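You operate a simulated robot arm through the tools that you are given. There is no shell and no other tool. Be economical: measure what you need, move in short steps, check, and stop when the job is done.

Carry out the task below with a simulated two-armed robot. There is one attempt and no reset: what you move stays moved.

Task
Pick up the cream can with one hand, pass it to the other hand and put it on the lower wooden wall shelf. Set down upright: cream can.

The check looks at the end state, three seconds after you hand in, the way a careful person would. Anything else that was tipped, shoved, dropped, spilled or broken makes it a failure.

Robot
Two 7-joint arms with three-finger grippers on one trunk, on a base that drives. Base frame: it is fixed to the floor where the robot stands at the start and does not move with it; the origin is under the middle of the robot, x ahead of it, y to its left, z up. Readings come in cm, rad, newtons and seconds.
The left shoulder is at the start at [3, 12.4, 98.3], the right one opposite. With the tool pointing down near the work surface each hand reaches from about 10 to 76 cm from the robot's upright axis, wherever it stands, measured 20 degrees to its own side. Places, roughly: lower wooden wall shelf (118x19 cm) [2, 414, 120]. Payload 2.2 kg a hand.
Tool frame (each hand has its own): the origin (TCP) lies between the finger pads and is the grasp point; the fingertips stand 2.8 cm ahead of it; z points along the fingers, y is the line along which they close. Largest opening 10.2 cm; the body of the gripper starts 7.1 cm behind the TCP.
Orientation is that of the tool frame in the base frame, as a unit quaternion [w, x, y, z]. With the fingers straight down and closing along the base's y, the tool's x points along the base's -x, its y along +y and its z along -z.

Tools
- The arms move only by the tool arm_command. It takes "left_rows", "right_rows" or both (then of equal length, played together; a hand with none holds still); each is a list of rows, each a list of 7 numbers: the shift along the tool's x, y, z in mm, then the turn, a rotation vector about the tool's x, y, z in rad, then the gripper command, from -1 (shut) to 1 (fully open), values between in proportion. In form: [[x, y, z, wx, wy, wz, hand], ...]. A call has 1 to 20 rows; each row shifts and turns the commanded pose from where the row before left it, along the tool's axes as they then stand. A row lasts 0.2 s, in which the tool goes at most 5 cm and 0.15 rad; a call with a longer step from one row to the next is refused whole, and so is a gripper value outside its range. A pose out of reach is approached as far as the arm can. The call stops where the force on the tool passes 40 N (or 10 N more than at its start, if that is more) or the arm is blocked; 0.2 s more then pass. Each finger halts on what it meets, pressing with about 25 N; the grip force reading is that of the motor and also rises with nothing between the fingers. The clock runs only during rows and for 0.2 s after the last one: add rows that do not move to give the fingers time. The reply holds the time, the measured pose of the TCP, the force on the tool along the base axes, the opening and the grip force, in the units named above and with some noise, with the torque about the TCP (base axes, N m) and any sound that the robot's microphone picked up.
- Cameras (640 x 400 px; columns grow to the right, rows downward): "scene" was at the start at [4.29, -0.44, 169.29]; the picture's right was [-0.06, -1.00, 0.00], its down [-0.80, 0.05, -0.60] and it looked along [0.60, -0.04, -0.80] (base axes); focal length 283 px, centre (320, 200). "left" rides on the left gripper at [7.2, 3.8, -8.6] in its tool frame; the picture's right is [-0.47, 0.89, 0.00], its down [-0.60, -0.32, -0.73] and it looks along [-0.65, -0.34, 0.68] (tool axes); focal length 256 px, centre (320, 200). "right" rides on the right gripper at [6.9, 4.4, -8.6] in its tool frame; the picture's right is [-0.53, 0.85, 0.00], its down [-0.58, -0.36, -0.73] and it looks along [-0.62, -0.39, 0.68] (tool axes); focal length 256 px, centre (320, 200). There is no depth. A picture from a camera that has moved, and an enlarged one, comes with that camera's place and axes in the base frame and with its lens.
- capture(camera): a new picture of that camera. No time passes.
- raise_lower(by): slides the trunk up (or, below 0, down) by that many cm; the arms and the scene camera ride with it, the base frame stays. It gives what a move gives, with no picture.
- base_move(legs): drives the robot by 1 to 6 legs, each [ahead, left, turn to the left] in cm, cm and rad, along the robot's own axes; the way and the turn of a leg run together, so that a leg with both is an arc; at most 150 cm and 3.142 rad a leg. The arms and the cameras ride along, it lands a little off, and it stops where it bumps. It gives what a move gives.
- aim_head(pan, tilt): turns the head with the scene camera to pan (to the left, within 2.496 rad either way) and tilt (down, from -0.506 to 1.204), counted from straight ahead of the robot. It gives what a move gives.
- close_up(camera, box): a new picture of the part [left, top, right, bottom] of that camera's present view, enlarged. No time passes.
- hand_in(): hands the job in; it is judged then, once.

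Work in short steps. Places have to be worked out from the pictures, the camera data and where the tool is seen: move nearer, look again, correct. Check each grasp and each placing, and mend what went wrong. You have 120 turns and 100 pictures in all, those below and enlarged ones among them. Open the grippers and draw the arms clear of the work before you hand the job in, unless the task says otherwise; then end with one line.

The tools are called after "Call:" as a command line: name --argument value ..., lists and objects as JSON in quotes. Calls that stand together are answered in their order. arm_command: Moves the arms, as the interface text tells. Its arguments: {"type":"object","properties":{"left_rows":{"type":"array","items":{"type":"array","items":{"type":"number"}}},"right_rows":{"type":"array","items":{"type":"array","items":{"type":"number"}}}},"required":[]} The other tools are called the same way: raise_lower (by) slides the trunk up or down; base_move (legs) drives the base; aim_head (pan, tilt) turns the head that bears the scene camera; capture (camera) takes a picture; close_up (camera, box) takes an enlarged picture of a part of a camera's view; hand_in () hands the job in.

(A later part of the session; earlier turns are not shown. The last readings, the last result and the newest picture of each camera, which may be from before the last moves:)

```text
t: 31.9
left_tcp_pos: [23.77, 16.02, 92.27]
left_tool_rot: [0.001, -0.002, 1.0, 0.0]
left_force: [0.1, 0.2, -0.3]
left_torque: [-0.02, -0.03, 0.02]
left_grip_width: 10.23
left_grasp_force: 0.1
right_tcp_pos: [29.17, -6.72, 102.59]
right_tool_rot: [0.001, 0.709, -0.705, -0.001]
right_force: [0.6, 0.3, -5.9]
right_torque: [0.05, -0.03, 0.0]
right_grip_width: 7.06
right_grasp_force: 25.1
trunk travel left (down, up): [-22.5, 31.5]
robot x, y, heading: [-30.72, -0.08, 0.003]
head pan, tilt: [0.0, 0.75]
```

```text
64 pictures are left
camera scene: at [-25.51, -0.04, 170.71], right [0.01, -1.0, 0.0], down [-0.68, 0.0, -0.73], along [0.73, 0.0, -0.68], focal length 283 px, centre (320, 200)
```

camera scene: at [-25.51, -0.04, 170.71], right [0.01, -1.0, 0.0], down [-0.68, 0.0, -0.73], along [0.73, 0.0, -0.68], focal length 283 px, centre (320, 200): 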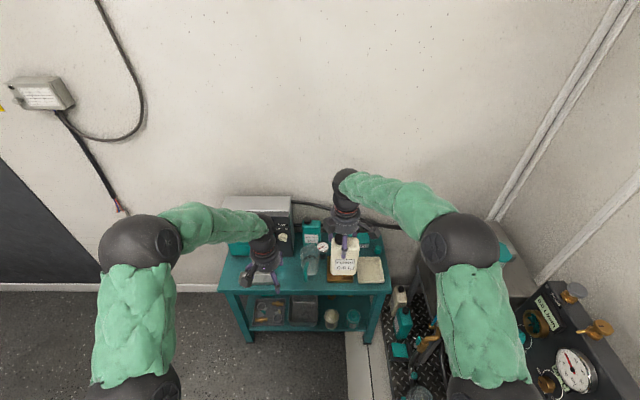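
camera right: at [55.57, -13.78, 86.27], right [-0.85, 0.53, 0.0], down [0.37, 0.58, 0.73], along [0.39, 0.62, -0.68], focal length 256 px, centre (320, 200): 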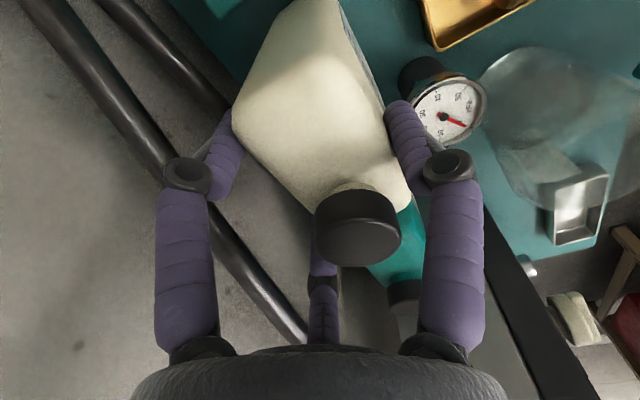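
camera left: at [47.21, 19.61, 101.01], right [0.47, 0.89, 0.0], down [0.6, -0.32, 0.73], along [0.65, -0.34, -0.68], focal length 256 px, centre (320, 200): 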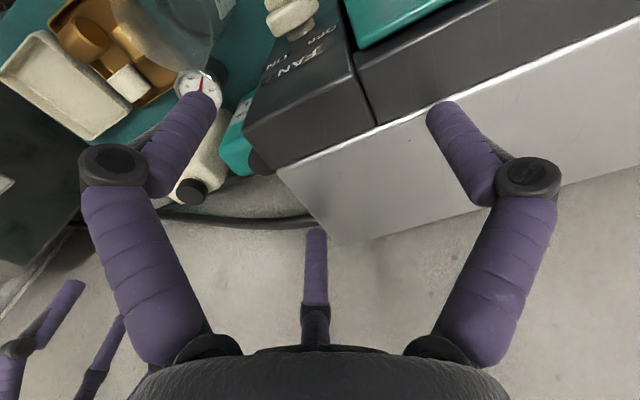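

Clear of the bench. Move the can nearer (x -10, y -4 cm) and swing the left hand out left, turning its fingers to point right (-y) with camera on top.

Call:
arm_command --left_rows '[[0, 40, 0, 0, 0, 0, 1], [0, 40, 0, 0, 0, 0, 1], [0, 40, 0, 0, 0, 0, 1], [0, 0, 0, 0.0806, 0.0806, -0.0806, 1], [0, 0, 0, 0.0806, 0.0806, -0.0806, 1], [0, 0, 0, 0.0806, 0.0806, -0.0806, 1], [0, 0, 0, 0.0806, 0.0806, -0.0806, 1], [0, 0, 0, 0.0806, 0.0806, -0.0806, 1], [0, 0, 0, 0.0806, 0.0806, -0.0806, 1], [0, 0, 0, 0.0806, 0.0806, -0.0806, 1], [0, 0, 0, 0.0806, 0.0806, -0.0806, 1], [0, 0, 0, 0.0806, 0.0806, -0.0806, 1], [0, 0, 0, 0.0806, 0.0806, -0.0806, 1], [0, 0, 0, 0.0806, 0.0806, -0.0806, 1], [0, 0, 0, 0.0806, 0.0806, -0.0806, 1], [0, 0, 0, 0.0806, 0.0806, -0.0806, 1], [0, 0, 0, 0.0806, 0.0806, -0.0806, 1], [0, 0, 0, 0.0806, 0.0806, -0.0806, 1]]' --right_rows '[[10, 25, 0, 0, 0, 0, -1], [10, 25, 0, 0, 0, 0, -1], [10, 25, 0, 0, 0, 0, -1], [10, 25, 0, 0, 0, 0, -1], [0, 0, 0, 0, 0, 0, -1], [0, 0, 0, 0, 0, 0, -1], [0, 0, 0, 0, 0, 0, -1], [0, 0, 0, 0, 0, 0, -1], [0, 0, 0, 0, 0, 0, -1], [0, 0, 0, 0, 0, 0, -1], [0, 0, 0, 0, 0, 0, -1], [0, 0, 0, 0, 0, 0, -1], [0, 0, 0, 0, 0, 0, -1], [0, 0, 0, 0, 0, 0, -1], [0, 0, 0, 0, 0, 0, -1], [0, 0, 0, 0, 0, 0, -1], [0, 0, 0, 0, 0, 0, -1], [0, 0, 0, 0, 0, 0, -1]]'

Call:
capture --camera "scene"

Call:
capture --camera "left"

```text
t: 35.7
left_tcp_pos: [23.6, 28.12, 92.18]
left_tool_rot: [0.498, 0.502, -0.497, 0.502]
left_force: [0.2, 0.0, 0.2]
left_torque: [0.01, -0.02, 0.03]
left_grip_width: 10.18
left_grasp_force: 0.1
right_tcp_pos: [19.25, -10.88, 102.82]
right_tool_rot: [0.0, 0.709, -0.705, 0.001]
right_force: [0.5, 0.4, -4.7]
right_torque: [0.0, -0.07, 0.04]
right_grip_width: 7.05
right_grasp_force: 25.5
trunk travel left (down, up): [-22.5, 31.5]
robot x, y, heading: [-30.58, 0.01, 0.007]
head pan, tilt: [0.0, 0.75]
```

```text
63 pictures are left
camera scene: at [-25.54, -0.02, 170.71], right [0.01, -1.0, 0.0], down [-0.68, 0.0, -0.73], along [0.73, 0.0, -0.68], focal length 283 px, centre (320, 200)
```

scene: 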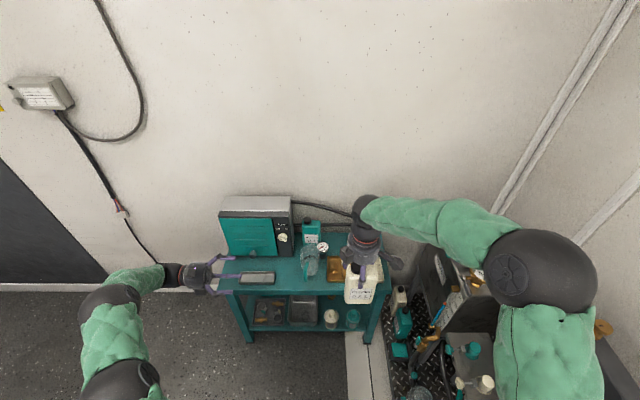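

```text
62 pictures are left
camera left: at [19.76, 36.63, 99.47], right [-0.89, -0.01, -0.46], down [0.31, 0.73, -0.61], along [0.34, -0.68, -0.65], focal length 256 px, centre (320, 200)
```

left: 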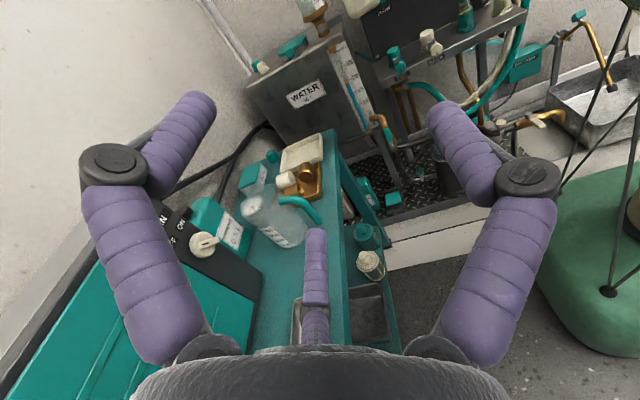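

Orientation is right. Stage the left hand just left of the can: target TCP (19.5, 3, 94), then look.

Call:
arm_command --left_rows '[[3, 7, 40, 0, 0, 0, 1], [3, 7, 42, 0, 0, 0, 1], [3, 7, 42, 0, 0, 0, 1], [3, 7, 42, 0, 0, 0, 1], [3, 7, 42, 0, 0, 0, 1], [3, 6, 43, 0, 0, 0, 1], [0, 0, 0, 0, 0, 0, 1]]'

Call:
close_up --camera "scene" --box '[230, 200, 430, 325]'

Call:
capture --camera "left"

```text
t: 37.3
left_tcp_pos: [19.85, 2.97, 94.2]
left_tool_rot: [0.499, 0.501, -0.498, 0.502]
left_force: [0.3, -0.2, 0.4]
left_torque: [-0.01, 0.0, 0.0]
left_grip_width: 10.21
left_grasp_force: 0.0
right_tcp_pos: [19.1, -10.72, 102.82]
right_tool_rot: [0.0, 0.71, -0.704, -0.001]
right_force: [0.1, -0.9, -5.2]
right_torque: [0.02, -0.04, 0.0]
right_grip_width: 7.04
right_grasp_force: 24.9
trunk travel left (down, up): [-22.5, 31.5]
robot x, y, heading: [-30.23, -0.27, 0.004]
head pan, tilt: [0.0, 0.75]
```

```text
3.20 times, centred on (330, 262) of scene
camera zoom: at [-25.53, 0.02, 170.71], right [0.01, -1.0, 0.0], down [-0.68, 0.0, -0.73], along [0.73, 0.0, -0.68], focal length 907 px, centre (288, 0)
```

zoom: 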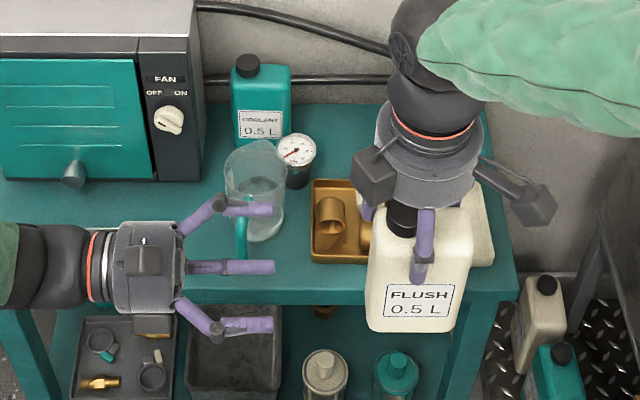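

```text
60 pictures are left
camera left: at [15.86, 11.58, 101.56], right [-0.89, -0.01, -0.46], down [0.31, 0.73, -0.6], along [0.34, -0.68, -0.65], focal length 256 px, centre (320, 200)
```

left: 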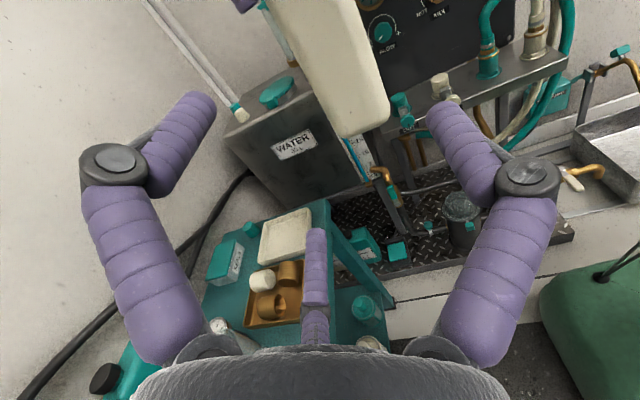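

Geometry agrees with my estimates (can y -14.4..-7.0, bottom ≈90.8). Advance the left hand 7 cm and check before entering.

Call:
arm_command --left_rows '[[-2, 2, 0, 0, 0, 0, 1], [0, 0, 20, 0, 0, 0, 1], [0, 0, 25, 0, 0, 0, 1], [0, 0, 25, 0, 0, 0, 1], [0, 0, 0, 0, 0, 0, 1]]'

Call:
close_up --camera "scene" --box '[270, 200, 430, 300]'

Call:
capture --camera "left"

```text
t: 38.5
left_tcp_pos: [19.43, -3.93, 93.94]
left_tool_rot: [0.499, 0.501, -0.498, 0.501]
left_force: [-0.7, -0.4, 0.1]
left_torque: [-0.02, 0.03, 0.02]
left_grip_width: 10.17
left_grasp_force: 0.1
right_tcp_pos: [19.26, -10.73, 102.81]
right_tool_rot: [0.0, 0.709, -0.705, 0.0]
right_force: [0.3, 0.0, -6.0]
right_torque: [0.04, -0.1, -0.02]
right_grip_width: 7.03
right_grasp_force: 24.8
trunk travel left (down, up): [-22.5, 31.5]
robot x, y, heading: [-30.59, -0.01, 0.004]
head pan, tilt: [0.0, 0.75]
```

```text
4.00 times, centred on (350, 250) of scene
camera zoom: at [-25.53, -0.01, 170.71], right [0.01, -1.0, 0.0], down [-0.68, 0.0, -0.73], along [0.73, 0.0, -0.68], focal length 1133 px, centre (200, 0)
```

zoom: 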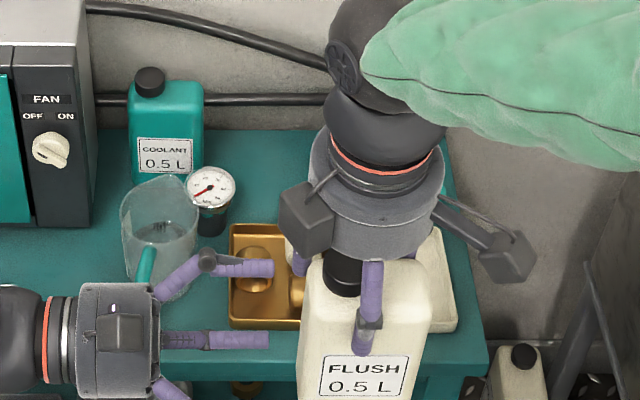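

```text
58 pictures are left
camera left: at [15.54, 4.74, 101.27], right [-0.89, -0.01, -0.46], down [0.31, 0.73, -0.61], along [0.34, -0.68, -0.65], focal length 256 px, centre (320, 200)
```

left: 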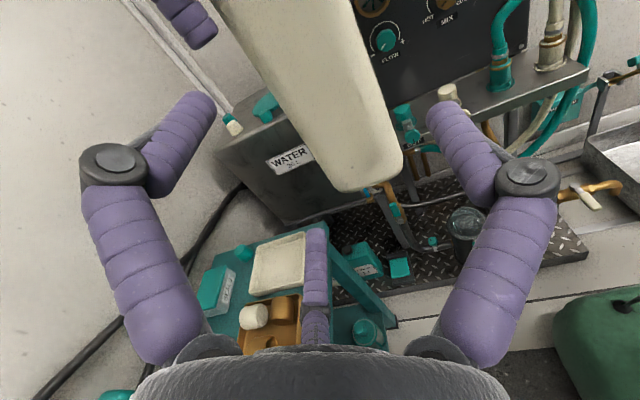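

The can lines up between the fingers. Drop 9 mm for clearance under the right fingertips and advance 6.3 cm in.

Call:
arm_command --left_rows '[[-9, 0, 0, 0, 0, 0, 1], [0, 0, 15, 0, 0, 0, 1], [0, 0, 16, 0, 0, 0, 1], [0, 0, 16, 0, 0, 0, 1], [0, 0, 16, 0, 0, 0, 1], [0, 0, 0, 0, 0, 0, 1]]'

Call:
close_up --camera "scene" --box '[270, 200, 430, 300]'

Call:
capture --camera "left"

Call:
capture --camera "right"

```text
t: 39.9
left_tcp_pos: [19.49, -10.29, 93.15]
left_tool_rot: [0.499, 0.501, -0.498, 0.502]
left_force: [-0.2, 0.7, -0.1]
left_torque: [0.01, 0.0, -0.02]
left_grip_width: 10.21
left_grasp_force: 0.0
right_tcp_pos: [19.3, -10.74, 102.81]
right_tool_rot: [-0.001, 0.709, -0.705, -0.001]
right_force: [-0.3, -0.5, -5.1]
right_torque: [0.05, -0.07, -0.01]
right_grip_width: 7.07
right_grasp_force: 25.4
trunk travel left (down, up): [-22.5, 31.5]
robot x, y, heading: [-30.69, -0.05, 0.005]
head pan, tilt: [0.0, 0.75]
```

```text
4.00 times, centred on (350, 250) of scene
camera zoom: at [-25.54, -0.04, 170.71], right [0.01, -1.0, 0.0], down [-0.68, 0.0, -0.73], along [0.73, 0.0, -0.68], focal length 1133 px, centre (200, 0)
```

zoom: 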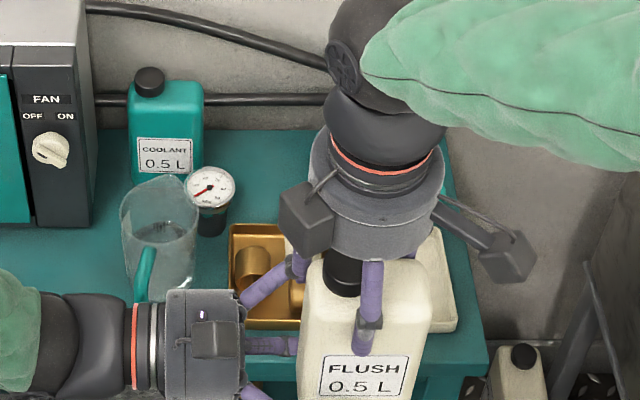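

```text
56 pictures are left
camera left: at [15.54, -1.7, 100.42], right [-0.89, -0.01, -0.46], down [0.31, 0.73, -0.6], along [0.34, -0.68, -0.65], focal length 256 px, centre (320, 200)
```

left: 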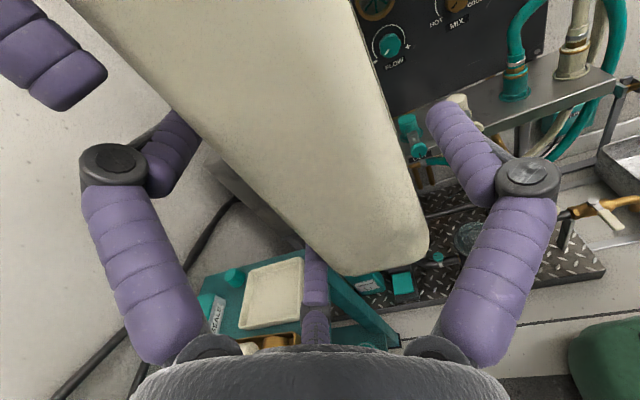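

```text
55 pictures are left
camera right: at [14.86, -17.79, 111.51], right [-0.85, 0.53, 0.0], down [0.36, 0.58, 0.73], along [0.39, 0.62, -0.68], focal length 256 px, centre (320, 200)
```

right: 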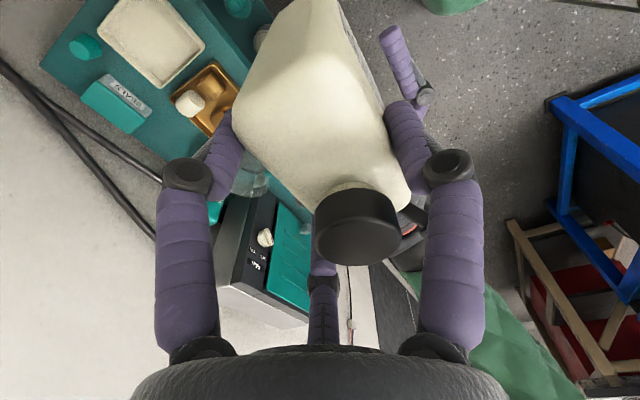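

Fingers straddle the can. Partially close to 7.6 cm, shift 3 mm, raise 23 mm, then check force.

Call:
arm_command --left_rows '[[0, 3, 0, 0, 0, 0, 0.7], [0, 0, 0, 0, 0, 0, 0.49], [0, 0, 0, 0, 0, 0, 0.49], [8, 0, 0, 0, 0, 0, 0.49], [8, 0, 0, 0, 0, 0, 0.49], [6, 0, 0, 0, 0, 0, 0.49], [0, 0, 0, 0, 0, 0, 0.49]]'

Call:
capture --camera "left"

Call:
close_up --camera "scene" --box '[290, 220, 410, 320]'

```text
t: 41.5
left_tcp_pos: [19.32, -10.38, 95.33]
left_tool_rot: [0.499, 0.501, -0.498, 0.501]
left_force: [1.1, -0.8, -0.3]
left_torque: [-0.02, 0.01, -0.03]
left_grip_width: 7.59
left_grasp_force: 0.1
right_tcp_pos: [19.32, -10.75, 102.82]
right_tool_rot: [0.0, 0.709, -0.706, -0.001]
right_force: [0.2, 0.2, -6.0]
right_torque: [0.03, -0.06, 0.0]
right_grip_width: 7.01
right_grasp_force: 24.9
trunk travel left (down, up): [-22.5, 31.5]
robot x, y, heading: [-30.96, -0.14, 0.007]
head pan, tilt: [0.0, 0.75]
```

```text
54 pictures are left
camera left: at [15.39, -1.8, 102.64], right [-0.89, -0.01, -0.46], down [0.31, 0.73, -0.61], along [0.34, -0.68, -0.65], focal length 256 px, centre (320, 200)
```

left: 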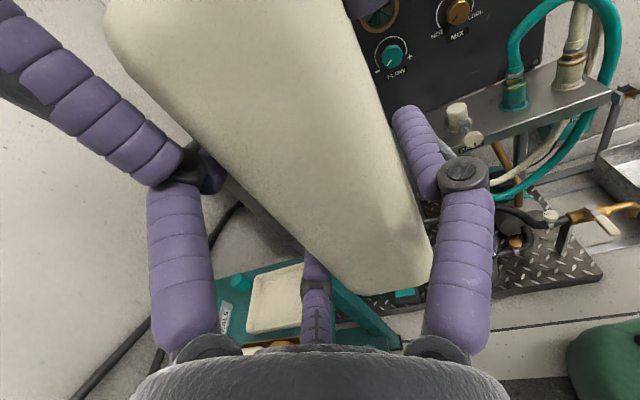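

```text
4.00 times, centred on (350, 270) of scene
camera zoom: at [-25.52, -0.06, 170.7], right [0.01, -1.0, 0.0], down [-0.68, 0.0, -0.73], along [0.73, 0.0, -0.68], focal length 1133 px, centre (200, -80)
```

zoom: 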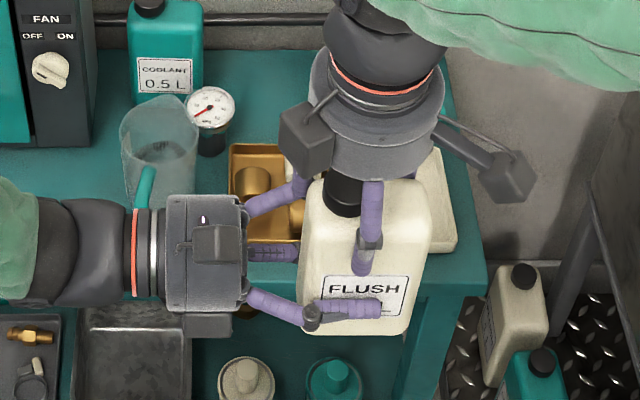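

No contact forces. Close the left hand onto the can.

Call:
arm_command --left_rows '[[0, 0, 0, 0, 0, 0, 0.4], [0, 0, 0, 0, 0, 0, 0.3], [0, 0, 0, 0, 0, 0, 0.2], [0, 0, 0, 0, 0, 0, 0.1], [0, 0, 0, 0, 0, 0, 0.1]]'

Call:
capture --camera "left"

```text
t: 42.7
left_tcp_pos: [19.24, -10.34, 95.23]
left_tool_rot: [0.5, 0.501, -0.498, 0.501]
left_force: [-7.1, 4.1, 1.8]
left_torque: [-0.05, -0.58, -0.2]
left_grip_width: 7.06
left_grasp_force: 24.7
right_tcp_pos: [19.22, -10.7, 102.85]
right_tool_rot: [0.0, 0.709, -0.705, 0.0]
right_force: [7.3, -4.1, -8.1]
right_torque: [-0.22, -0.01, 0.18]
right_grip_width: 7.04
right_grasp_force: 25.2
trunk travel left (down, up): [-22.5, 31.5]
robot x, y, heading: [-30.84, -0.1, 0.005]
head pan, tilt: [0.0, 0.75]
```

```text
52 pictures are left
camera left: at [15.36, -1.8, 102.62], right [-0.89, 0.0, -0.46], down [0.31, 0.73, -0.6], along [0.34, -0.68, -0.65], focal length 256 px, centre (320, 200)
```

left: 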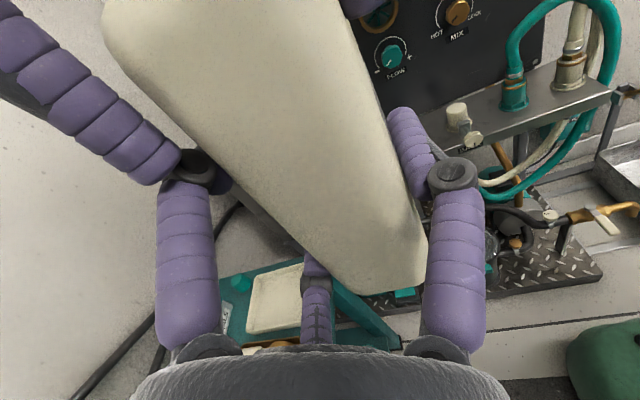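

The left hand holds (7.06 cm, 25 N; consistent with flat-face contact). Firm up left, then open right only slightly (7.6 cm) and check weights.

Call:
arm_command --left_rows '[[0, 0, 0, 0, 0, 0, -0.5], [0, 0, 0, 0, 0, 0, -1], [0, 0, 0, 0, 0, 0, -1], [0, 0, 0, 0, 0, 0, -1], [0, 0, 0, 0, 0, 0, -1]]' --right_rows '[[0, 0, 0, 0, 0, 0, -1], [0, 0, 0, 0, 0, 0, -1], [0, 0, 0, 0, 0, 0, 0.3], [0, 0, 0, 0, 0, 0, 0.5], [0, 0, 0, 0, 0, 0, 0.5]]'

Call:
capture --camera "right"

```text
t: 43.9
left_tcp_pos: [19.25, -10.3, 95.34]
left_tool_rot: [0.499, 0.502, -0.497, 0.501]
left_force: [-1.1, -0.5, -1.3]
left_torque: [0.14, -0.12, -0.04]
left_grip_width: 7.06
left_grasp_force: 25.1
right_tcp_pos: [19.12, -10.87, 102.91]
right_tool_rot: [-0.001, 0.709, -0.705, 0.0]
right_force: [1.6, 1.0, 0.9]
right_torque: [-0.03, -0.06, 0.03]
right_grip_width: 7.7
right_grasp_force: 0.5
trunk travel left (down, up): [-22.5, 31.5]
robot x, y, heading: [-31.17, -0.28, 0.004]
head pan, tilt: [0.0, 0.75]
```

```text
51 pictures are left
camera right: at [14.86, -17.8, 111.52], right [-0.85, 0.53, 0.0], down [0.36, 0.58, 0.73], along [0.39, 0.62, -0.68], focal length 256 px, centre (320, 200)
```

right: 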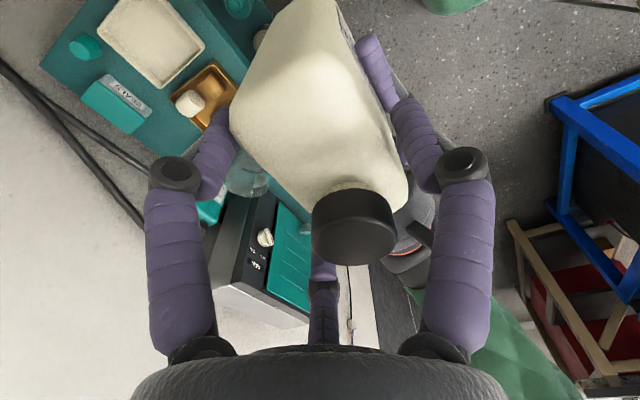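

Weight isn't fully transferred yet (light contact). Raise the right hand slowly a centimetre and recheck.

Call:
arm_command --right_rows '[[0, 0, -3, 0, 0, 0, 0.5], [0, 0, -4, 0, 0, 0, 0.5], [0, 0, -5, 0, 0, 0, 0.5], [0, 0, 0, 0, 0, 0, 0.5]]'

Call:
capture --camera "right"

```text
t: 44.9
left_tcp_pos: [19.36, -10.53, 95.32]
left_tool_rot: [0.499, 0.502, -0.497, 0.501]
left_force: [0.0, 0.4, -0.4]
left_torque: [0.04, -0.06, -0.01]
left_grip_width: 7.05
left_grasp_force: 25.3
right_tcp_pos: [19.27, -10.73, 103.96]
right_tool_rot: [0.0, 0.709, -0.705, 0.0]
right_force: [0.1, 0.0, 1.3]
right_torque: [0.01, -0.01, 0.02]
right_grip_width: 7.65
right_grasp_force: 0.1
trunk travel left (down, up): [-22.5, 31.5]
robot x, y, heading: [-30.7, -0.32, 0.003]
head pan, tilt: [0.0, 0.75]
```

```text
50 pictures are left
camera right: at [14.9, -17.77, 112.56], right [-0.85, 0.53, 0.0], down [0.36, 0.58, 0.73], along [0.39, 0.62, -0.68], focal length 256 px, centre (320, 200)
```

right: 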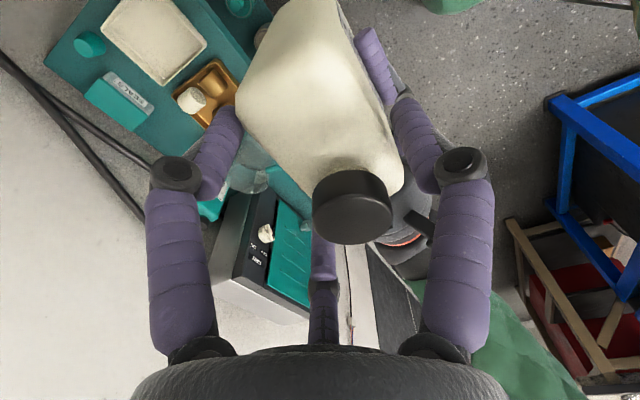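

The can stays with the left hand as the right rises. Continue raising the right hand clear by 9 cm.

Call:
arm_command --right_rows '[[0, 0, -10, 0, 0, 0, 0.6], [0, 0, -20, 0, 0, 0, 0.6], [0, 0, -20, 0, 0, 0, 0.6], [0, 0, -20, 0, 0, 0, 0.6], [0, 0, -20, 0, 0, 0, 0.6], [0, 0, 0, 0, 0, 0, 0.6]]'

Call:
capture --camera "scene"

Call:
capture --camera "right"

```text
t: 46.3
left_tcp_pos: [19.34, -10.4, 95.29]
left_tool_rot: [0.5, 0.501, -0.498, 0.501]
left_force: [0.3, -0.6, -0.4]
left_torque: [0.05, -0.05, -0.01]
left_grip_width: 7.05
left_grasp_force: 25.3
right_tcp_pos: [19.28, -10.99, 113.02]
right_tool_rot: [0.0, 0.709, -0.705, -0.001]
right_force: [-1.0, 0.0, -0.5]
right_torque: [-0.02, 0.0, 0.0]
right_grip_width: 8.19
right_grasp_force: 0.0
trunk travel left (down, up): [-22.5, 31.5]
robot x, y, heading: [-30.88, -0.31, 0.006]
head pan, tilt: [0.0, 0.75]
```

```text
49 pictures are left
camera scene: at [-25.49, -0.07, 170.7], right [0.01, -1.0, 0.0], down [-0.68, 0.0, -0.73], along [0.73, 0.0, -0.68], focal length 283 px, centre (320, 200)
```

scene: 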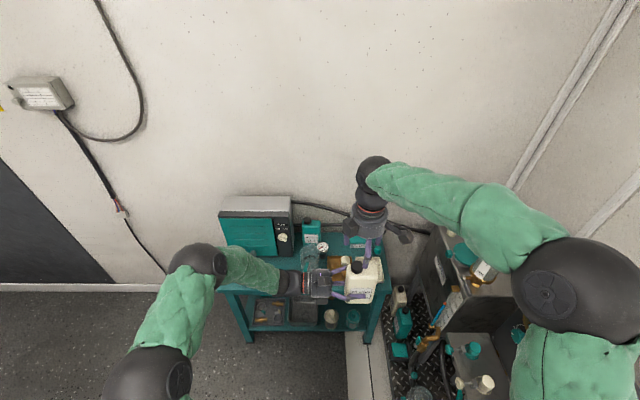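

```text
48 pictures are left
camera right: at [14.96, -17.94, 121.7], right [-0.85, 0.53, 0.0], down [0.36, 0.58, 0.73], along [0.39, 0.62, -0.68], focal length 256 px, centre (320, 200)
```

right: 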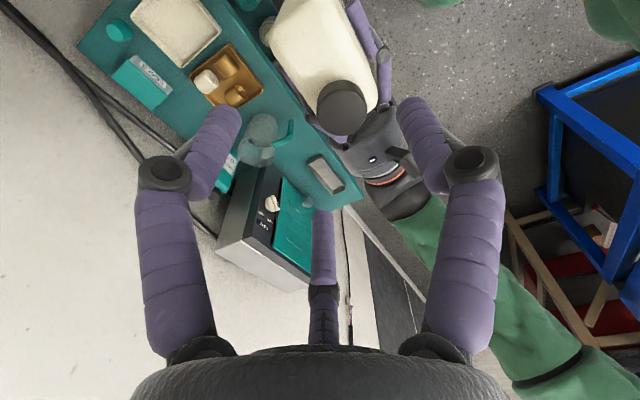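

Handover done: the left hand holds the can upright. Raise the trunk 28 cm for clearance and shelf height, then move the right hand forward/right out of the way.

Call:
raise_lower --by 28

Call:
arm_command --right_rows '[[20, 0, 0, 0, 0, 0, 0.6], [25, 0, 0, 0, 0, 0, 0.6], [25, 0, 0, 0, 0, 0, 0.6], [25, 0, 0, 0, 0, 0, 0.6], [25, 0, 0, 0, 0, 0, 0.6], [20, 0, 0, 0, 0, 0, 0.6], [0, 0, 0, 0, 0, 0, 0.6]]'

Call:
arm_command --left_rows '[[0, 0, 0, 0.1428, 0, 0, -1], [0, 0, 0, 0.1428, 0, 0, -1], [0, 0, 0, 0.1428, 0, 0, -1], [0, 0, 0, 0.1428, 0, 0, -1], [0, 0, 0, 0.1428, 0, 0, -1], [0, 0, 0, 0.1428, 0, 0, -1], [0, 0, 0, 0.1428, 0, 0, -1], [0, 0, 0, 0.1428, 0, 0, -1], [0, 0, 0, 0.1428, 0, 0, -1], [0, 0, 0, 0.1428, 0, 0, -1], [0, 0, 0, 0.1428, 0, 0, -1], [0, 0, 0, 0, 0, 0, -1]]'

Call:
capture --camera "scene"

```text
t: 49.1
left_tcp_pos: [19.28, -10.38, 123.28]
left_tool_rot: [0.5, 0.501, -0.498, 0.501]
left_force: [-0.6, 0.3, -6.2]
left_torque: [0.09, -0.05, 0.04]
left_grip_width: 7.06
left_grasp_force: 25.3
right_tcp_pos: [19.3, -11.02, 140.93]
right_tool_rot: [0.0, 0.709, -0.705, -0.001]
right_force: [0.3, 0.3, 0.4]
right_torque: [0.01, 0.01, 0.01]
right_grip_width: 8.17
right_grasp_force: 0.1
trunk travel left (down, up): [-50.5, 3.5]
robot x, y, heading: [-30.5, -0.1, 0.004]
head pan, tilt: [0.0, 0.75]
```

```text
t: 50.7
left_tcp_pos: [19.28, -10.4, 123.23]
left_tool_rot: [0.5, 0.501, -0.498, 0.501]
left_force: [0.8, 0.3, -5.0]
left_torque: [0.09, -0.04, 0.01]
left_grip_width: 7.07
left_grasp_force: 25.0
right_tcp_pos: [19.33, -25.03, 140.93]
right_tool_rot: [0.001, 0.71, -0.705, -0.001]
right_force: [-0.4, 0.2, -0.2]
right_torque: [0.0, -0.01, 0.02]
right_grip_width: 8.16
right_grasp_force: 0.1
trunk travel left (down, up): [-50.5, 3.5]
robot x, y, heading: [-31.06, 0.08, 0.003]
head pan, tilt: [0.0, 0.75]
```

```text
t: 53.3
left_tcp_pos: [21.54, 1.2, 119.4]
left_tool_rot: [0.117, 0.692, -0.11, 0.704]
left_force: [-1.1, -0.4, -5.8]
left_torque: [0.08, 0.07, 0.0]
left_grip_width: 7.07
left_grasp_force: 24.8
left hand out of reach, approached as far as the arm can: row 8, 9, 10, 11
right_tcp_pos: [19.15, -25.01, 141.13]
right_tool_rot: [-0.002, 0.708, -0.706, 0.0]
right_force: [-0.8, 0.0, 0.5]
right_torque: [0.05, -0.01, 0.02]
right_grip_width: 8.16
right_grasp_force: 0.1
trunk travel left (down, up): [-50.5, 3.5]
robot x, y, heading: [-30.67, -0.07, 0.01]
head pan, tilt: [0.0, 0.75]
```

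```text
47 pictures are left
camera scene: at [-25.88, -0.22, 198.72], right [0.01, -1.0, 0.0], down [-0.68, 0.0, -0.73], along [0.73, 0.0, -0.68], focal length 283 px, centre (320, 200)
```

scene: 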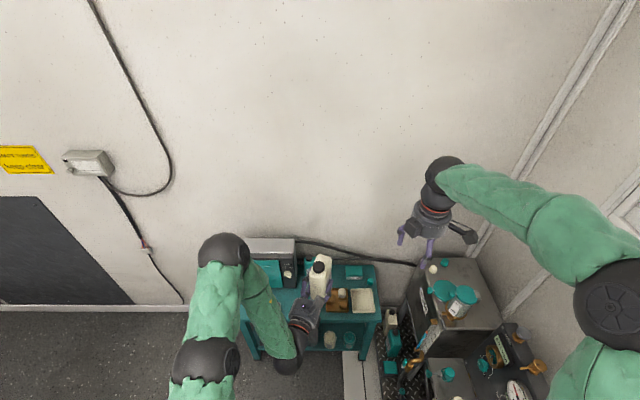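

The forward-pointing pose at y=-10 is out of the left arm's reach, so I'll shift the commanded pose left 18 cm and ahead 10 cm.

Call:
arm_command --left_rows '[[0, -30, 16, 0, 0, 0, -1], [0, -30, 16, 0, 0, 0, -1], [0, -30, 16, 0, 0, 0, -1], [0, -30, 16, 0, 0, 0, -1], [0, -30, 16, 0, 0, 0, -1], [0, -30, 16, 0, 0, 0, -1], [0, 0, 0, 0, 0, 0, -1]]'

Call:
capture --camera "scene"

```text
t: 54.9
left_tcp_pos: [36.47, 15.43, 119.47]
left_tool_rot: [0.118, 0.692, -0.111, 0.703]
left_force: [-0.4, -0.4, -6.2]
left_torque: [0.11, 0.02, 0.01]
left_grip_width: 7.03
left_grasp_force: 25.3
right_tcp_pos: [19.28, -25.01, 140.92]
right_tool_rot: [0.0, 0.709, -0.705, -0.001]
right_force: [-0.6, -0.6, 0.1]
right_torque: [0.03, 0.0, 0.02]
right_grip_width: 8.2
right_grasp_force: 0.1
trunk travel left (down, up): [-50.5, 3.5]
robot x, y, heading: [-30.37, 0.04, 0.002]
head pan, tilt: [0.0, 0.75]
```

```text
46 pictures are left
camera scene: at [-25.56, -0.12, 198.71], right [0.01, -1.0, 0.0], down [-0.68, 0.0, -0.73], along [0.73, 0.0, -0.68], focal length 283 px, centre (320, 200)
```

scene: 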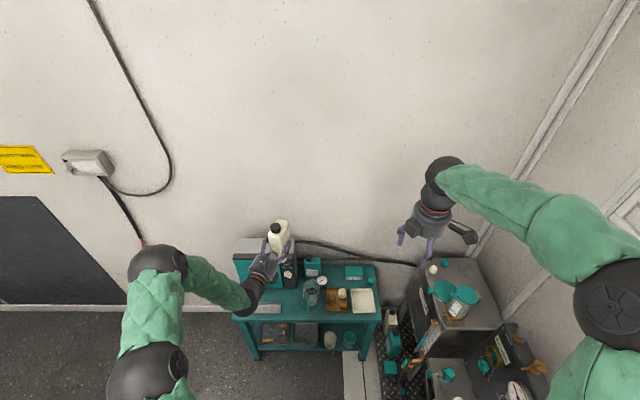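

Now finish the remaining ~0.32 rad of yaw.

Call:
arm_command --left_rows '[[0, 0, 0, 0.107, 0, 0, -1], [0, 0, 0, 0.107, 0, 0, -1], [0, 0, 0, 0.107, 0, 0, -1], [0, 0, 0, 0, 0, 0, -1]]'

Call:
capture --camera "left"

```text
t: 55.9
left_tcp_pos: [36.63, 15.37, 119.46]
left_tool_rot: [0.041, 0.701, -0.032, 0.711]
left_force: [0.2, 0.0, -5.4]
left_torque: [0.07, 0.07, 0.0]
left_grip_width: 7.04
left_grasp_force: 25.2
left hand out of reach, approached as far as the arm can: row 3
right_tcp_pos: [19.27, -25.04, 141.01]
right_tool_rot: [-0.001, 0.709, -0.705, 0.0]
right_force: [0.3, -0.6, 0.5]
right_torque: [0.02, -0.01, 0.01]
right_grip_width: 8.17
right_grasp_force: 0.0
trunk travel left (down, up): [-50.5, 3.5]
robot x, y, heading: [-30.79, -0.2, 0.006]
head pan, tilt: [0.0, 0.75]
```

```text
45 pictures are left
camera left: at [27.43, 12.61, 126.61], right [-0.09, -0.89, -0.45], down [-0.68, 0.39, -0.62], along [0.72, 0.26, -0.64], focal length 256 px, centre (320, 200)
```

left: 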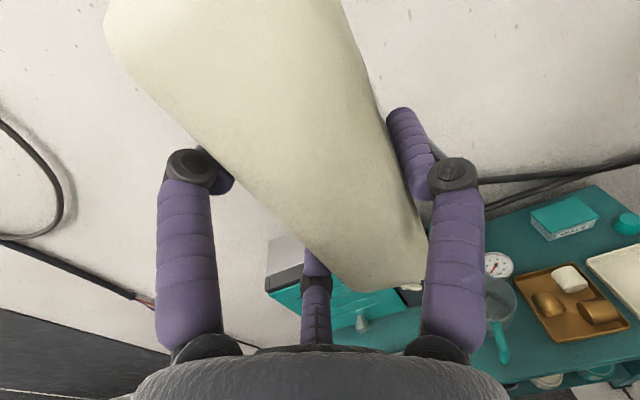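

Yaw is now within ~6° of straight ahead, good enough since the base can compensate. Stretch the right arm forward so its elbow comes in for the narrow aisle.

Call:
arm_command --right_rows '[[-13, -20, 15, 0, 0, 0, 0.6], [-13, -20, 15, 0, 0, 0, 0.6], [-13, -20, 15, 0, 0, 0, 0.6], [-13, -20, 15, 0, 0, 0, 0.6], [-13, -20, 15, 0, 0, 0, 0.6], [-13, -20, 15, 0, 0, 0, 0.6], [-13, -20, 15, 0, 0, 0, 0.6], [-13, -20, 15, 0, 0, 0, 0.6], [-13, -20, 15, 0, 0, 0, 0.6], [0, 0, 0, 0, 0, 0, 0.6]]'

Call:
capture --camera "scene"

```text
t: 58.1
left_tcp_pos: [36.47, 15.45, 119.48]
left_tool_rot: [0.042, 0.701, -0.034, 0.711]
left_force: [-0.7, 0.0, -6.0]
left_torque: [0.08, 0.07, 0.03]
left_grip_width: 7.05
left_grasp_force: 24.7
right_tcp_pos: [37.24, -13.14, 127.36]
right_tool_rot: [-0.001, 0.709, -0.705, 0.0]
right_force: [0.6, -0.1, -0.5]
right_torque: [0.03, -0.01, 0.02]
right_grip_width: 8.16
right_grasp_force: 0.0
trunk travel left (down, up): [-50.5, 3.5]
robot x, y, heading: [-30.53, -0.18, 0.004]
head pan, tilt: [0.0, 0.75]
```

```text
44 pictures are left
camera scene: at [-25.62, -0.09, 198.71], right [0.01, -1.0, 0.0], down [-0.68, 0.0, -0.73], along [0.73, 0.0, -0.68], focal length 283 px, centre (320, 200)
```

scene: 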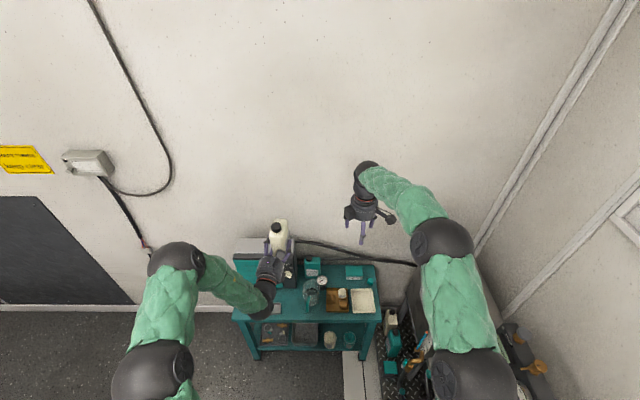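

Elbows now sit within about ±38 cm. Drive: shift to (-11, 20), then turn left 90°.

Call:
base_move --legs '[[18, 20, 0], [0, 0, 1.57]]'

Call:
aim_head --pan 0 --tilt 0.5

Call:
capture --camera "scene"

```text
t: 63.7
left_tcp_pos: [-23.78, 88.53, 119.38]
left_tool_rot: [-0.454, 0.535, 0.454, 0.55]
left_force: [-0.3, -0.4, -5.7]
left_torque: [-0.05, 0.09, -0.02]
left_grip_width: 7.08
left_grasp_force: 25.6
right_tcp_pos: [4.85, 87.26, 127.31]
right_tool_rot: [0.0, 1.0, -0.031, 0.0]
right_force: [0.0, -0.6, -0.7]
right_torque: [0.03, 0.04, 0.01]
right_grip_width: 8.16
right_grasp_force: 0.0
trunk travel left (down, up): [-50.5, 3.5]
robot x, y, heading: [-13.03, 20.41, 1.51]
head pan, tilt: [0.0, 0.75]
```

```text
t: 64.5
left_tcp_pos: [-23.63, 88.38, 119.23]
left_tool_rot: [-0.454, 0.536, 0.454, 0.549]
left_force: [0.4, 0.9, -5.4]
left_torque: [-0.06, 0.06, 0.0]
left_grip_width: 7.06
left_grasp_force: 24.9
right_tcp_pos: [4.8, 87.09, 127.29]
right_tool_rot: [0.0, 1.0, -0.031, 0.0]
right_force: [-0.5, 0.8, 1.0]
right_torque: [-0.01, -0.01, -0.01]
right_grip_width: 8.17
right_grasp_force: 0.1
trunk travel left (down, up): [-50.5, 3.5]
robot x, y, heading: [-12.93, 19.83, 1.505]
head pan, tilt: [0.0, 0.499]
```

```text
43 pictures are left
camera scene: at [-12.56, 26.34, 200.89], right [1.0, -0.06, 0.0], down [-0.03, -0.48, -0.88], along [0.06, 0.88, -0.48], focal length 283 px, centre (320, 200)
```

scene: 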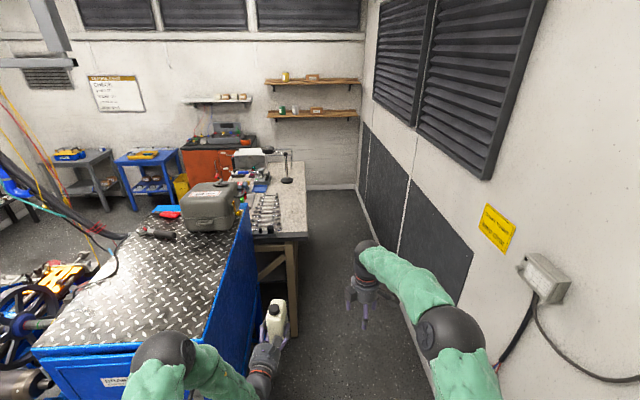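

Heading is 1.505; the aisle and both shelves are visible and clear. Next legs: ahead past the bench, correct heading, then diagonal right into the aisle centre.

Call:
base_move --legs '[[50, -8, 0.065], [45, -26, 0]]'

Call:
capture --camera "scene"

```text
t: 70.1
left_tcp_pos: [8.88, 182.85, 119.42]
left_tool_rot: [-0.471, 0.521, 0.47, 0.535]
left_force: [-0.6, 1.1, -5.9]
left_torque: [-0.08, 0.08, 0.03]
left_grip_width: 7.05
left_grasp_force: 24.9
right_tcp_pos: [37.29, 183.4, 127.28]
right_tool_rot: [0.0, 1.0, -0.002, 0.0]
right_force: [-1.0, 0.3, -0.2]
right_torque: [-0.01, 0.01, -0.01]
right_grip_width: 8.18
right_grasp_force: 0.0
trunk travel left (down, up): [-50.5, 3.5]
robot x, y, heading: [23.55, 115.32, 1.569]
head pan, tilt: [0.0, 0.499]
```

```text
42 pictures are left
camera scene: at [23.55, 121.6, 200.9], right [1.0, 0.0, 0.0], down [0.0, -0.48, -0.88], along [0.0, 0.88, -0.48], focal length 283 px, centre (320, 200)
```

scene: 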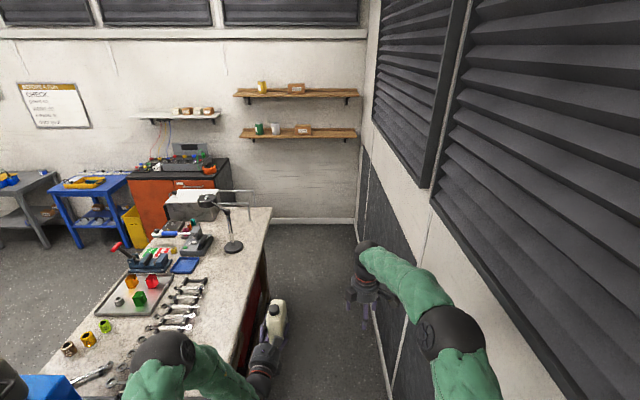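

Everything clear. The lower shelf spans x≈-57..61 with its front edge at y≈403; its items reach x≈15, so the right part is free. Drive ahead 200 cm to y≈315.

Call:
base_move --legs '[[100, 0, 0], [98, 0, 0]]'

Call:
capture --camera "scene"

```text
t: 80.0
left_tcp_pos: [11.55, 380.5, 119.32]
left_tool_rot: [-0.465, 0.526, 0.465, 0.539]
left_force: [0.4, -0.4, -6.1]
left_torque: [-0.09, 0.08, 0.02]
left_grip_width: 7.05
left_grasp_force: 25.4
right_tcp_pos: [40.08, 380.44, 127.23]
right_tool_rot: [0.0, 1.0, -0.01, 0.0]
right_force: [0.2, -0.6, -0.7]
right_torque: [-0.02, -0.01, -0.01]
right_grip_width: 8.16
right_grasp_force: 0.0
trunk travel left (down, up): [-50.5, 3.5]
robot x, y, heading: [25.29, 313.04, 1.548]
head pan, tilt: [0.0, 0.499]
```

```text
41 pictures are left
camera scene: at [25.17, 318.96, 200.9], right [1.0, -0.02, 0.0], down [-0.01, -0.48, -0.88], along [0.02, 0.88, -0.48], focal length 283 px, centre (320, 200)
```

scene: 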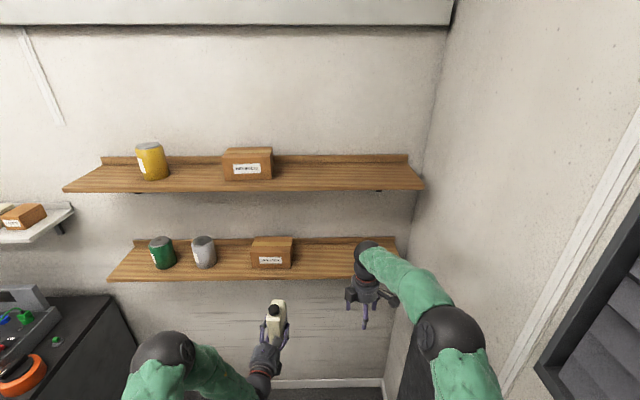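

The shelf front edge is at y≈403, the surface ≈120, with the upper shelf at ≈159, and it is free for x 15..56. I'll lower the right hand out of the way (down 36, back 8 cm), so the left can come across to the middle.

Call:
arm_command --right_rows '[[0, 8, 36, 0, 0, 0, 0.6], [0, 8, 36, 0, 0, 0, 0.6], [0, 8, 36, 0, 0, 0, 0.6], [0, 8, 36, 0, 0, 0, 0.6], [0, 8, 36, 0, 0, 0, 0.6], [0, 8, 36, 0, 0, 0, 0.6], [0, 8, 36, 0, 0, 0, 0.6], [0, 8, 36, 0, 0, 0, 0.6], [0, 8, 36, 0, 0, 0, 0.6], [0, 8, 36, 0, 0, 0, 0.6], [0, 0, 0, 0, 0, 0, 0.6]]'

Call:
aim_head --pan 0 --tilt 0.85

Call:
capture --camera "scene"

```text
t: 82.3
left_tcp_pos: [11.53, 380.51, 119.36]
left_tool_rot: [-0.464, 0.527, 0.464, 0.54]
left_force: [-0.3, 0.5, -6.2]
left_torque: [-0.09, 0.07, 0.03]
left_grip_width: 7.05
left_grasp_force: 25.1
right_tcp_pos: [39.8, 372.44, 91.18]
right_tool_rot: [0.0, 1.0, -0.011, 0.0]
right_force: [-0.2, -0.2, 0.2]
right_torque: [0.02, 0.0, 0.01]
right_grip_width: 8.17
right_grasp_force: 0.1
trunk travel left (down, up): [-50.5, 3.5]
robot x, y, heading: [25.49, 312.85, 1.551]
head pan, tilt: [0.0, 0.499]
```

```text
t: 83.2
left_tcp_pos: [11.57, 380.45, 119.33]
left_tool_rot: [-0.466, 0.525, 0.466, 0.539]
left_force: [0.8, 0.1, -5.0]
left_torque: [-0.06, 0.06, 0.04]
left_grip_width: 7.07
left_grasp_force: 25.3
right_tcp_pos: [39.87, 372.47, 91.1]
right_tool_rot: [0.0, 1.0, -0.011, 0.001]
right_force: [0.2, -0.6, -0.3]
right_torque: [0.0, 0.01, -0.04]
right_grip_width: 8.12
right_grasp_force: 0.0
trunk travel left (down, up): [-50.5, 3.5]
robot x, y, heading: [25.14, 312.65, 1.547]
head pan, tilt: [0.0, 0.85]
```

```text
40 pictures are left
camera scene: at [25.14, 317.69, 197.91], right [1.0, -0.02, 0.0], down [-0.02, -0.75, -0.66], along [0.01, 0.66, -0.75], focal length 283 px, centre (320, 200)
```

scene: 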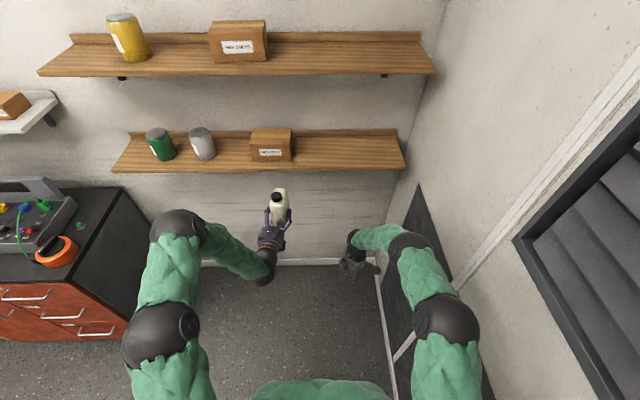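

Right arm is low and tucked. Now bring the left hand 14 cm to the right and 8 cm up.

Call:
arm_command --left_rows '[[11.5, 20, -2, 0, 0, 0, -1], [11.5, 20, -2, 0, 0, 0, -1], [11.5, 20, -2, 0, 0, 0, -1], [11.5, 20, -2, 0, 0, 0, -1], [11.5, 20, -2, 0, 0, 0, -1], [11.5, 20, -2, 0, 0, 0, -1], [11.5, 20, -2, 0, 0, 0, -1], [0, 0, 0, 0, 0, 0, -1]]'

Call:
capture --camera "scene"

```text
t: 85.0
left_tcp_pos: [12.74, 382.2, 120.36]
left_tool_rot: [-0.465, 0.527, 0.463, 0.541]
left_force: [-0.4, 0.5, -5.0]
left_torque: [-0.1, 0.08, 0.03]
left_grip_width: 7.04
left_grasp_force: 24.5
left hand out of reach, approached as far as the arm can: row 1, 2, 3, 4, 5, 6, 7
right_tcp_pos: [39.86, 372.39, 91.31]
right_tool_rot: [0.0, 1.0, -0.011, 0.0]
right_force: [0.6, -0.4, 0.0]
right_torque: [0.01, 0.03, -0.01]
right_grip_width: 8.16
right_grasp_force: 0.0
trunk travel left (down, up): [-50.5, 3.5]
robot x, y, heading: [25.32, 312.2, 1.542]
head pan, tilt: [0.0, 0.85]
```

```text
39 pictures are left
camera scene: at [25.14, 317.67, 197.9], right [1.0, -0.02, 0.0], down [-0.02, -0.75, -0.66], along [0.01, 0.66, -0.75], focal length 283 px, centre (320, 200)
```

scene: 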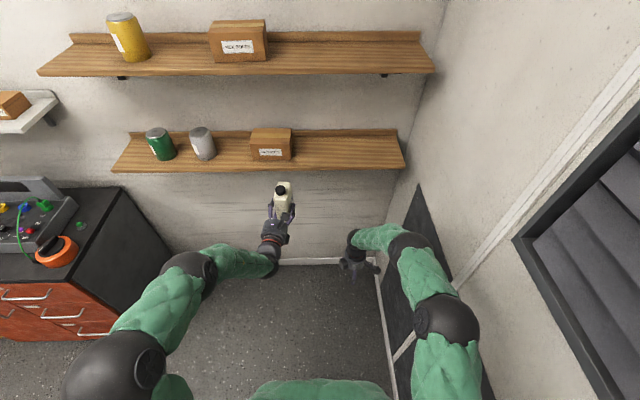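

Limited by the wrist yaw; turn the hand 0.36 rad to the right, then try the shift again.

Call:
arm_command --left_rows '[[0, 0, 0, -0.12, 0, 0, -1], [0, 0, 0, -0.12, 0, 0, -1], [0, 0, 0, -0.12, 0, 0, -1], [10, 15, 0, 0, 0, 0, -1], [10, 15, 0, 0, 0, 0, -1], [10, 15, 0, 0, 0, 0, -1], [10, 15, 0, 0, 0, 0, -1], [10, 15, 0, 0, 0, 0, -1], [10, 15, 0, 0, 0, 0, -1], [0, 0, 0, 0, 0, 0, -1]]'

Call:
capture --camera "scene"

```text
t: 87.2
left_tcp_pos: [20.6, 378.04, 126.29]
left_tool_rot: [-0.363, 0.601, 0.361, 0.614]
left_force: [0.1, -0.6, -5.8]
left_torque: [-0.03, 0.11, 0.0]
left_grip_width: 7.04
left_grasp_force: 24.8
right_tcp_pos: [39.89, 372.42, 91.23]
right_tool_rot: [0.0, 1.0, -0.011, -0.001]
right_force: [-0.4, -0.1, 0.2]
right_torque: [-0.03, -0.01, -0.05]
right_grip_width: 8.14
right_grasp_force: 0.1
trunk travel left (down, up): [-50.5, 3.5]
robot x, y, heading: [25.0, 312.95, 1.549]
head pan, tilt: [0.0, 0.85]
```

```text
38 pictures are left
camera scene: at [25.09, 317.72, 197.9], right [1.0, -0.02, 0.0], down [-0.02, -0.75, -0.66], along [0.01, 0.66, -0.75], focal length 283 px, centre (320, 200)
```

scene: 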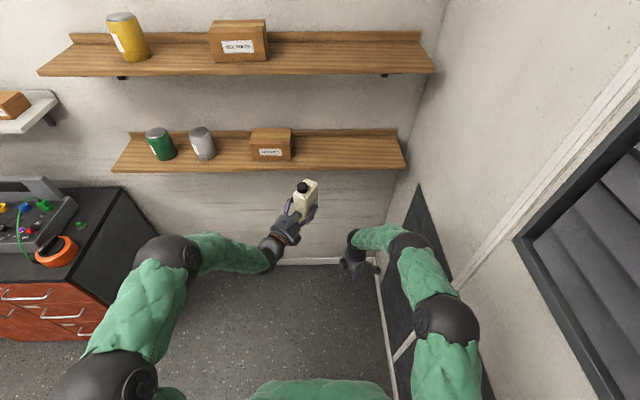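

The hand now sits nearly centred, pointing 28° to the right. Raise by 5 cm with the arm and 3 cm with the trunk so the can is well above the shelf surface.

Call:
raise_lower --by 3

Call:
arm_command --left_rows '[[15, 0, 0, 0, 0, 0, -1], [15, 0, 0, 0, 0, 0, -1], [15, 0, 0, 0, 0, 0, -1], [5, 0, 0, 0, 0, 0, -1], [0, 0, 0, 0, 0, 0, -1]]'

Call:
capture --camera "left"

```text
t: 87.9
left_tcp_pos: [20.65, 377.95, 129.23]
left_tool_rot: [-0.364, 0.6, 0.361, 0.614]
left_force: [0.1, -0.5, -5.8]
left_torque: [-0.03, 0.08, -0.01]
left_grip_width: 7.03
left_grasp_force: 24.7
right_tcp_pos: [39.82, 372.45, 94.16]
right_tool_rot: [0.001, 1.0, -0.011, -0.002]
right_force: [0.5, 0.4, 0.1]
right_torque: [0.02, -0.02, -0.01]
right_grip_width: 8.18
right_grasp_force: 0.2
trunk travel left (down, up): [-53.5, 0.5]
robot x, y, heading: [25.1, 312.85, 1.549]
head pan, tilt: [0.0, 0.85]
```

```text
t: 89.1
left_tcp_pos: [20.44, 377.74, 134.2]
left_tool_rot: [-0.363, 0.601, 0.361, 0.614]
left_force: [-0.1, 0.0, -5.6]
left_torque: [-0.03, 0.1, 0.02]
left_grip_width: 7.06
left_grasp_force: 25.2
right_tcp_pos: [39.9, 372.58, 94.25]
right_tool_rot: [0.0, 1.0, -0.011, -0.001]
right_force: [0.5, -0.2, 0.0]
right_torque: [0.01, 0.01, 0.0]
right_grip_width: 8.15
right_grasp_force: 0.1
trunk travel left (down, up): [-53.5, 0.5]
robot x, y, heading: [25.01, 312.83, 1.547]
head pan, tilt: [0.0, 0.85]
```

```text
37 pictures are left
camera left: at [19.5, 368.32, 141.39], right [0.79, -0.41, -0.46], down [-0.62, -0.48, -0.62], along [0.03, 0.77, -0.64], focal length 256 px, centre (320, 200)
```

left: 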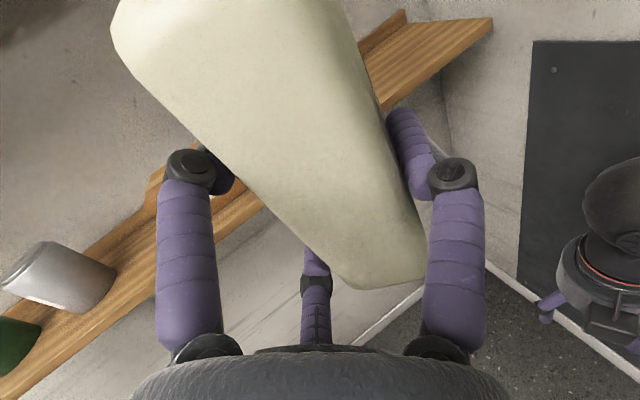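

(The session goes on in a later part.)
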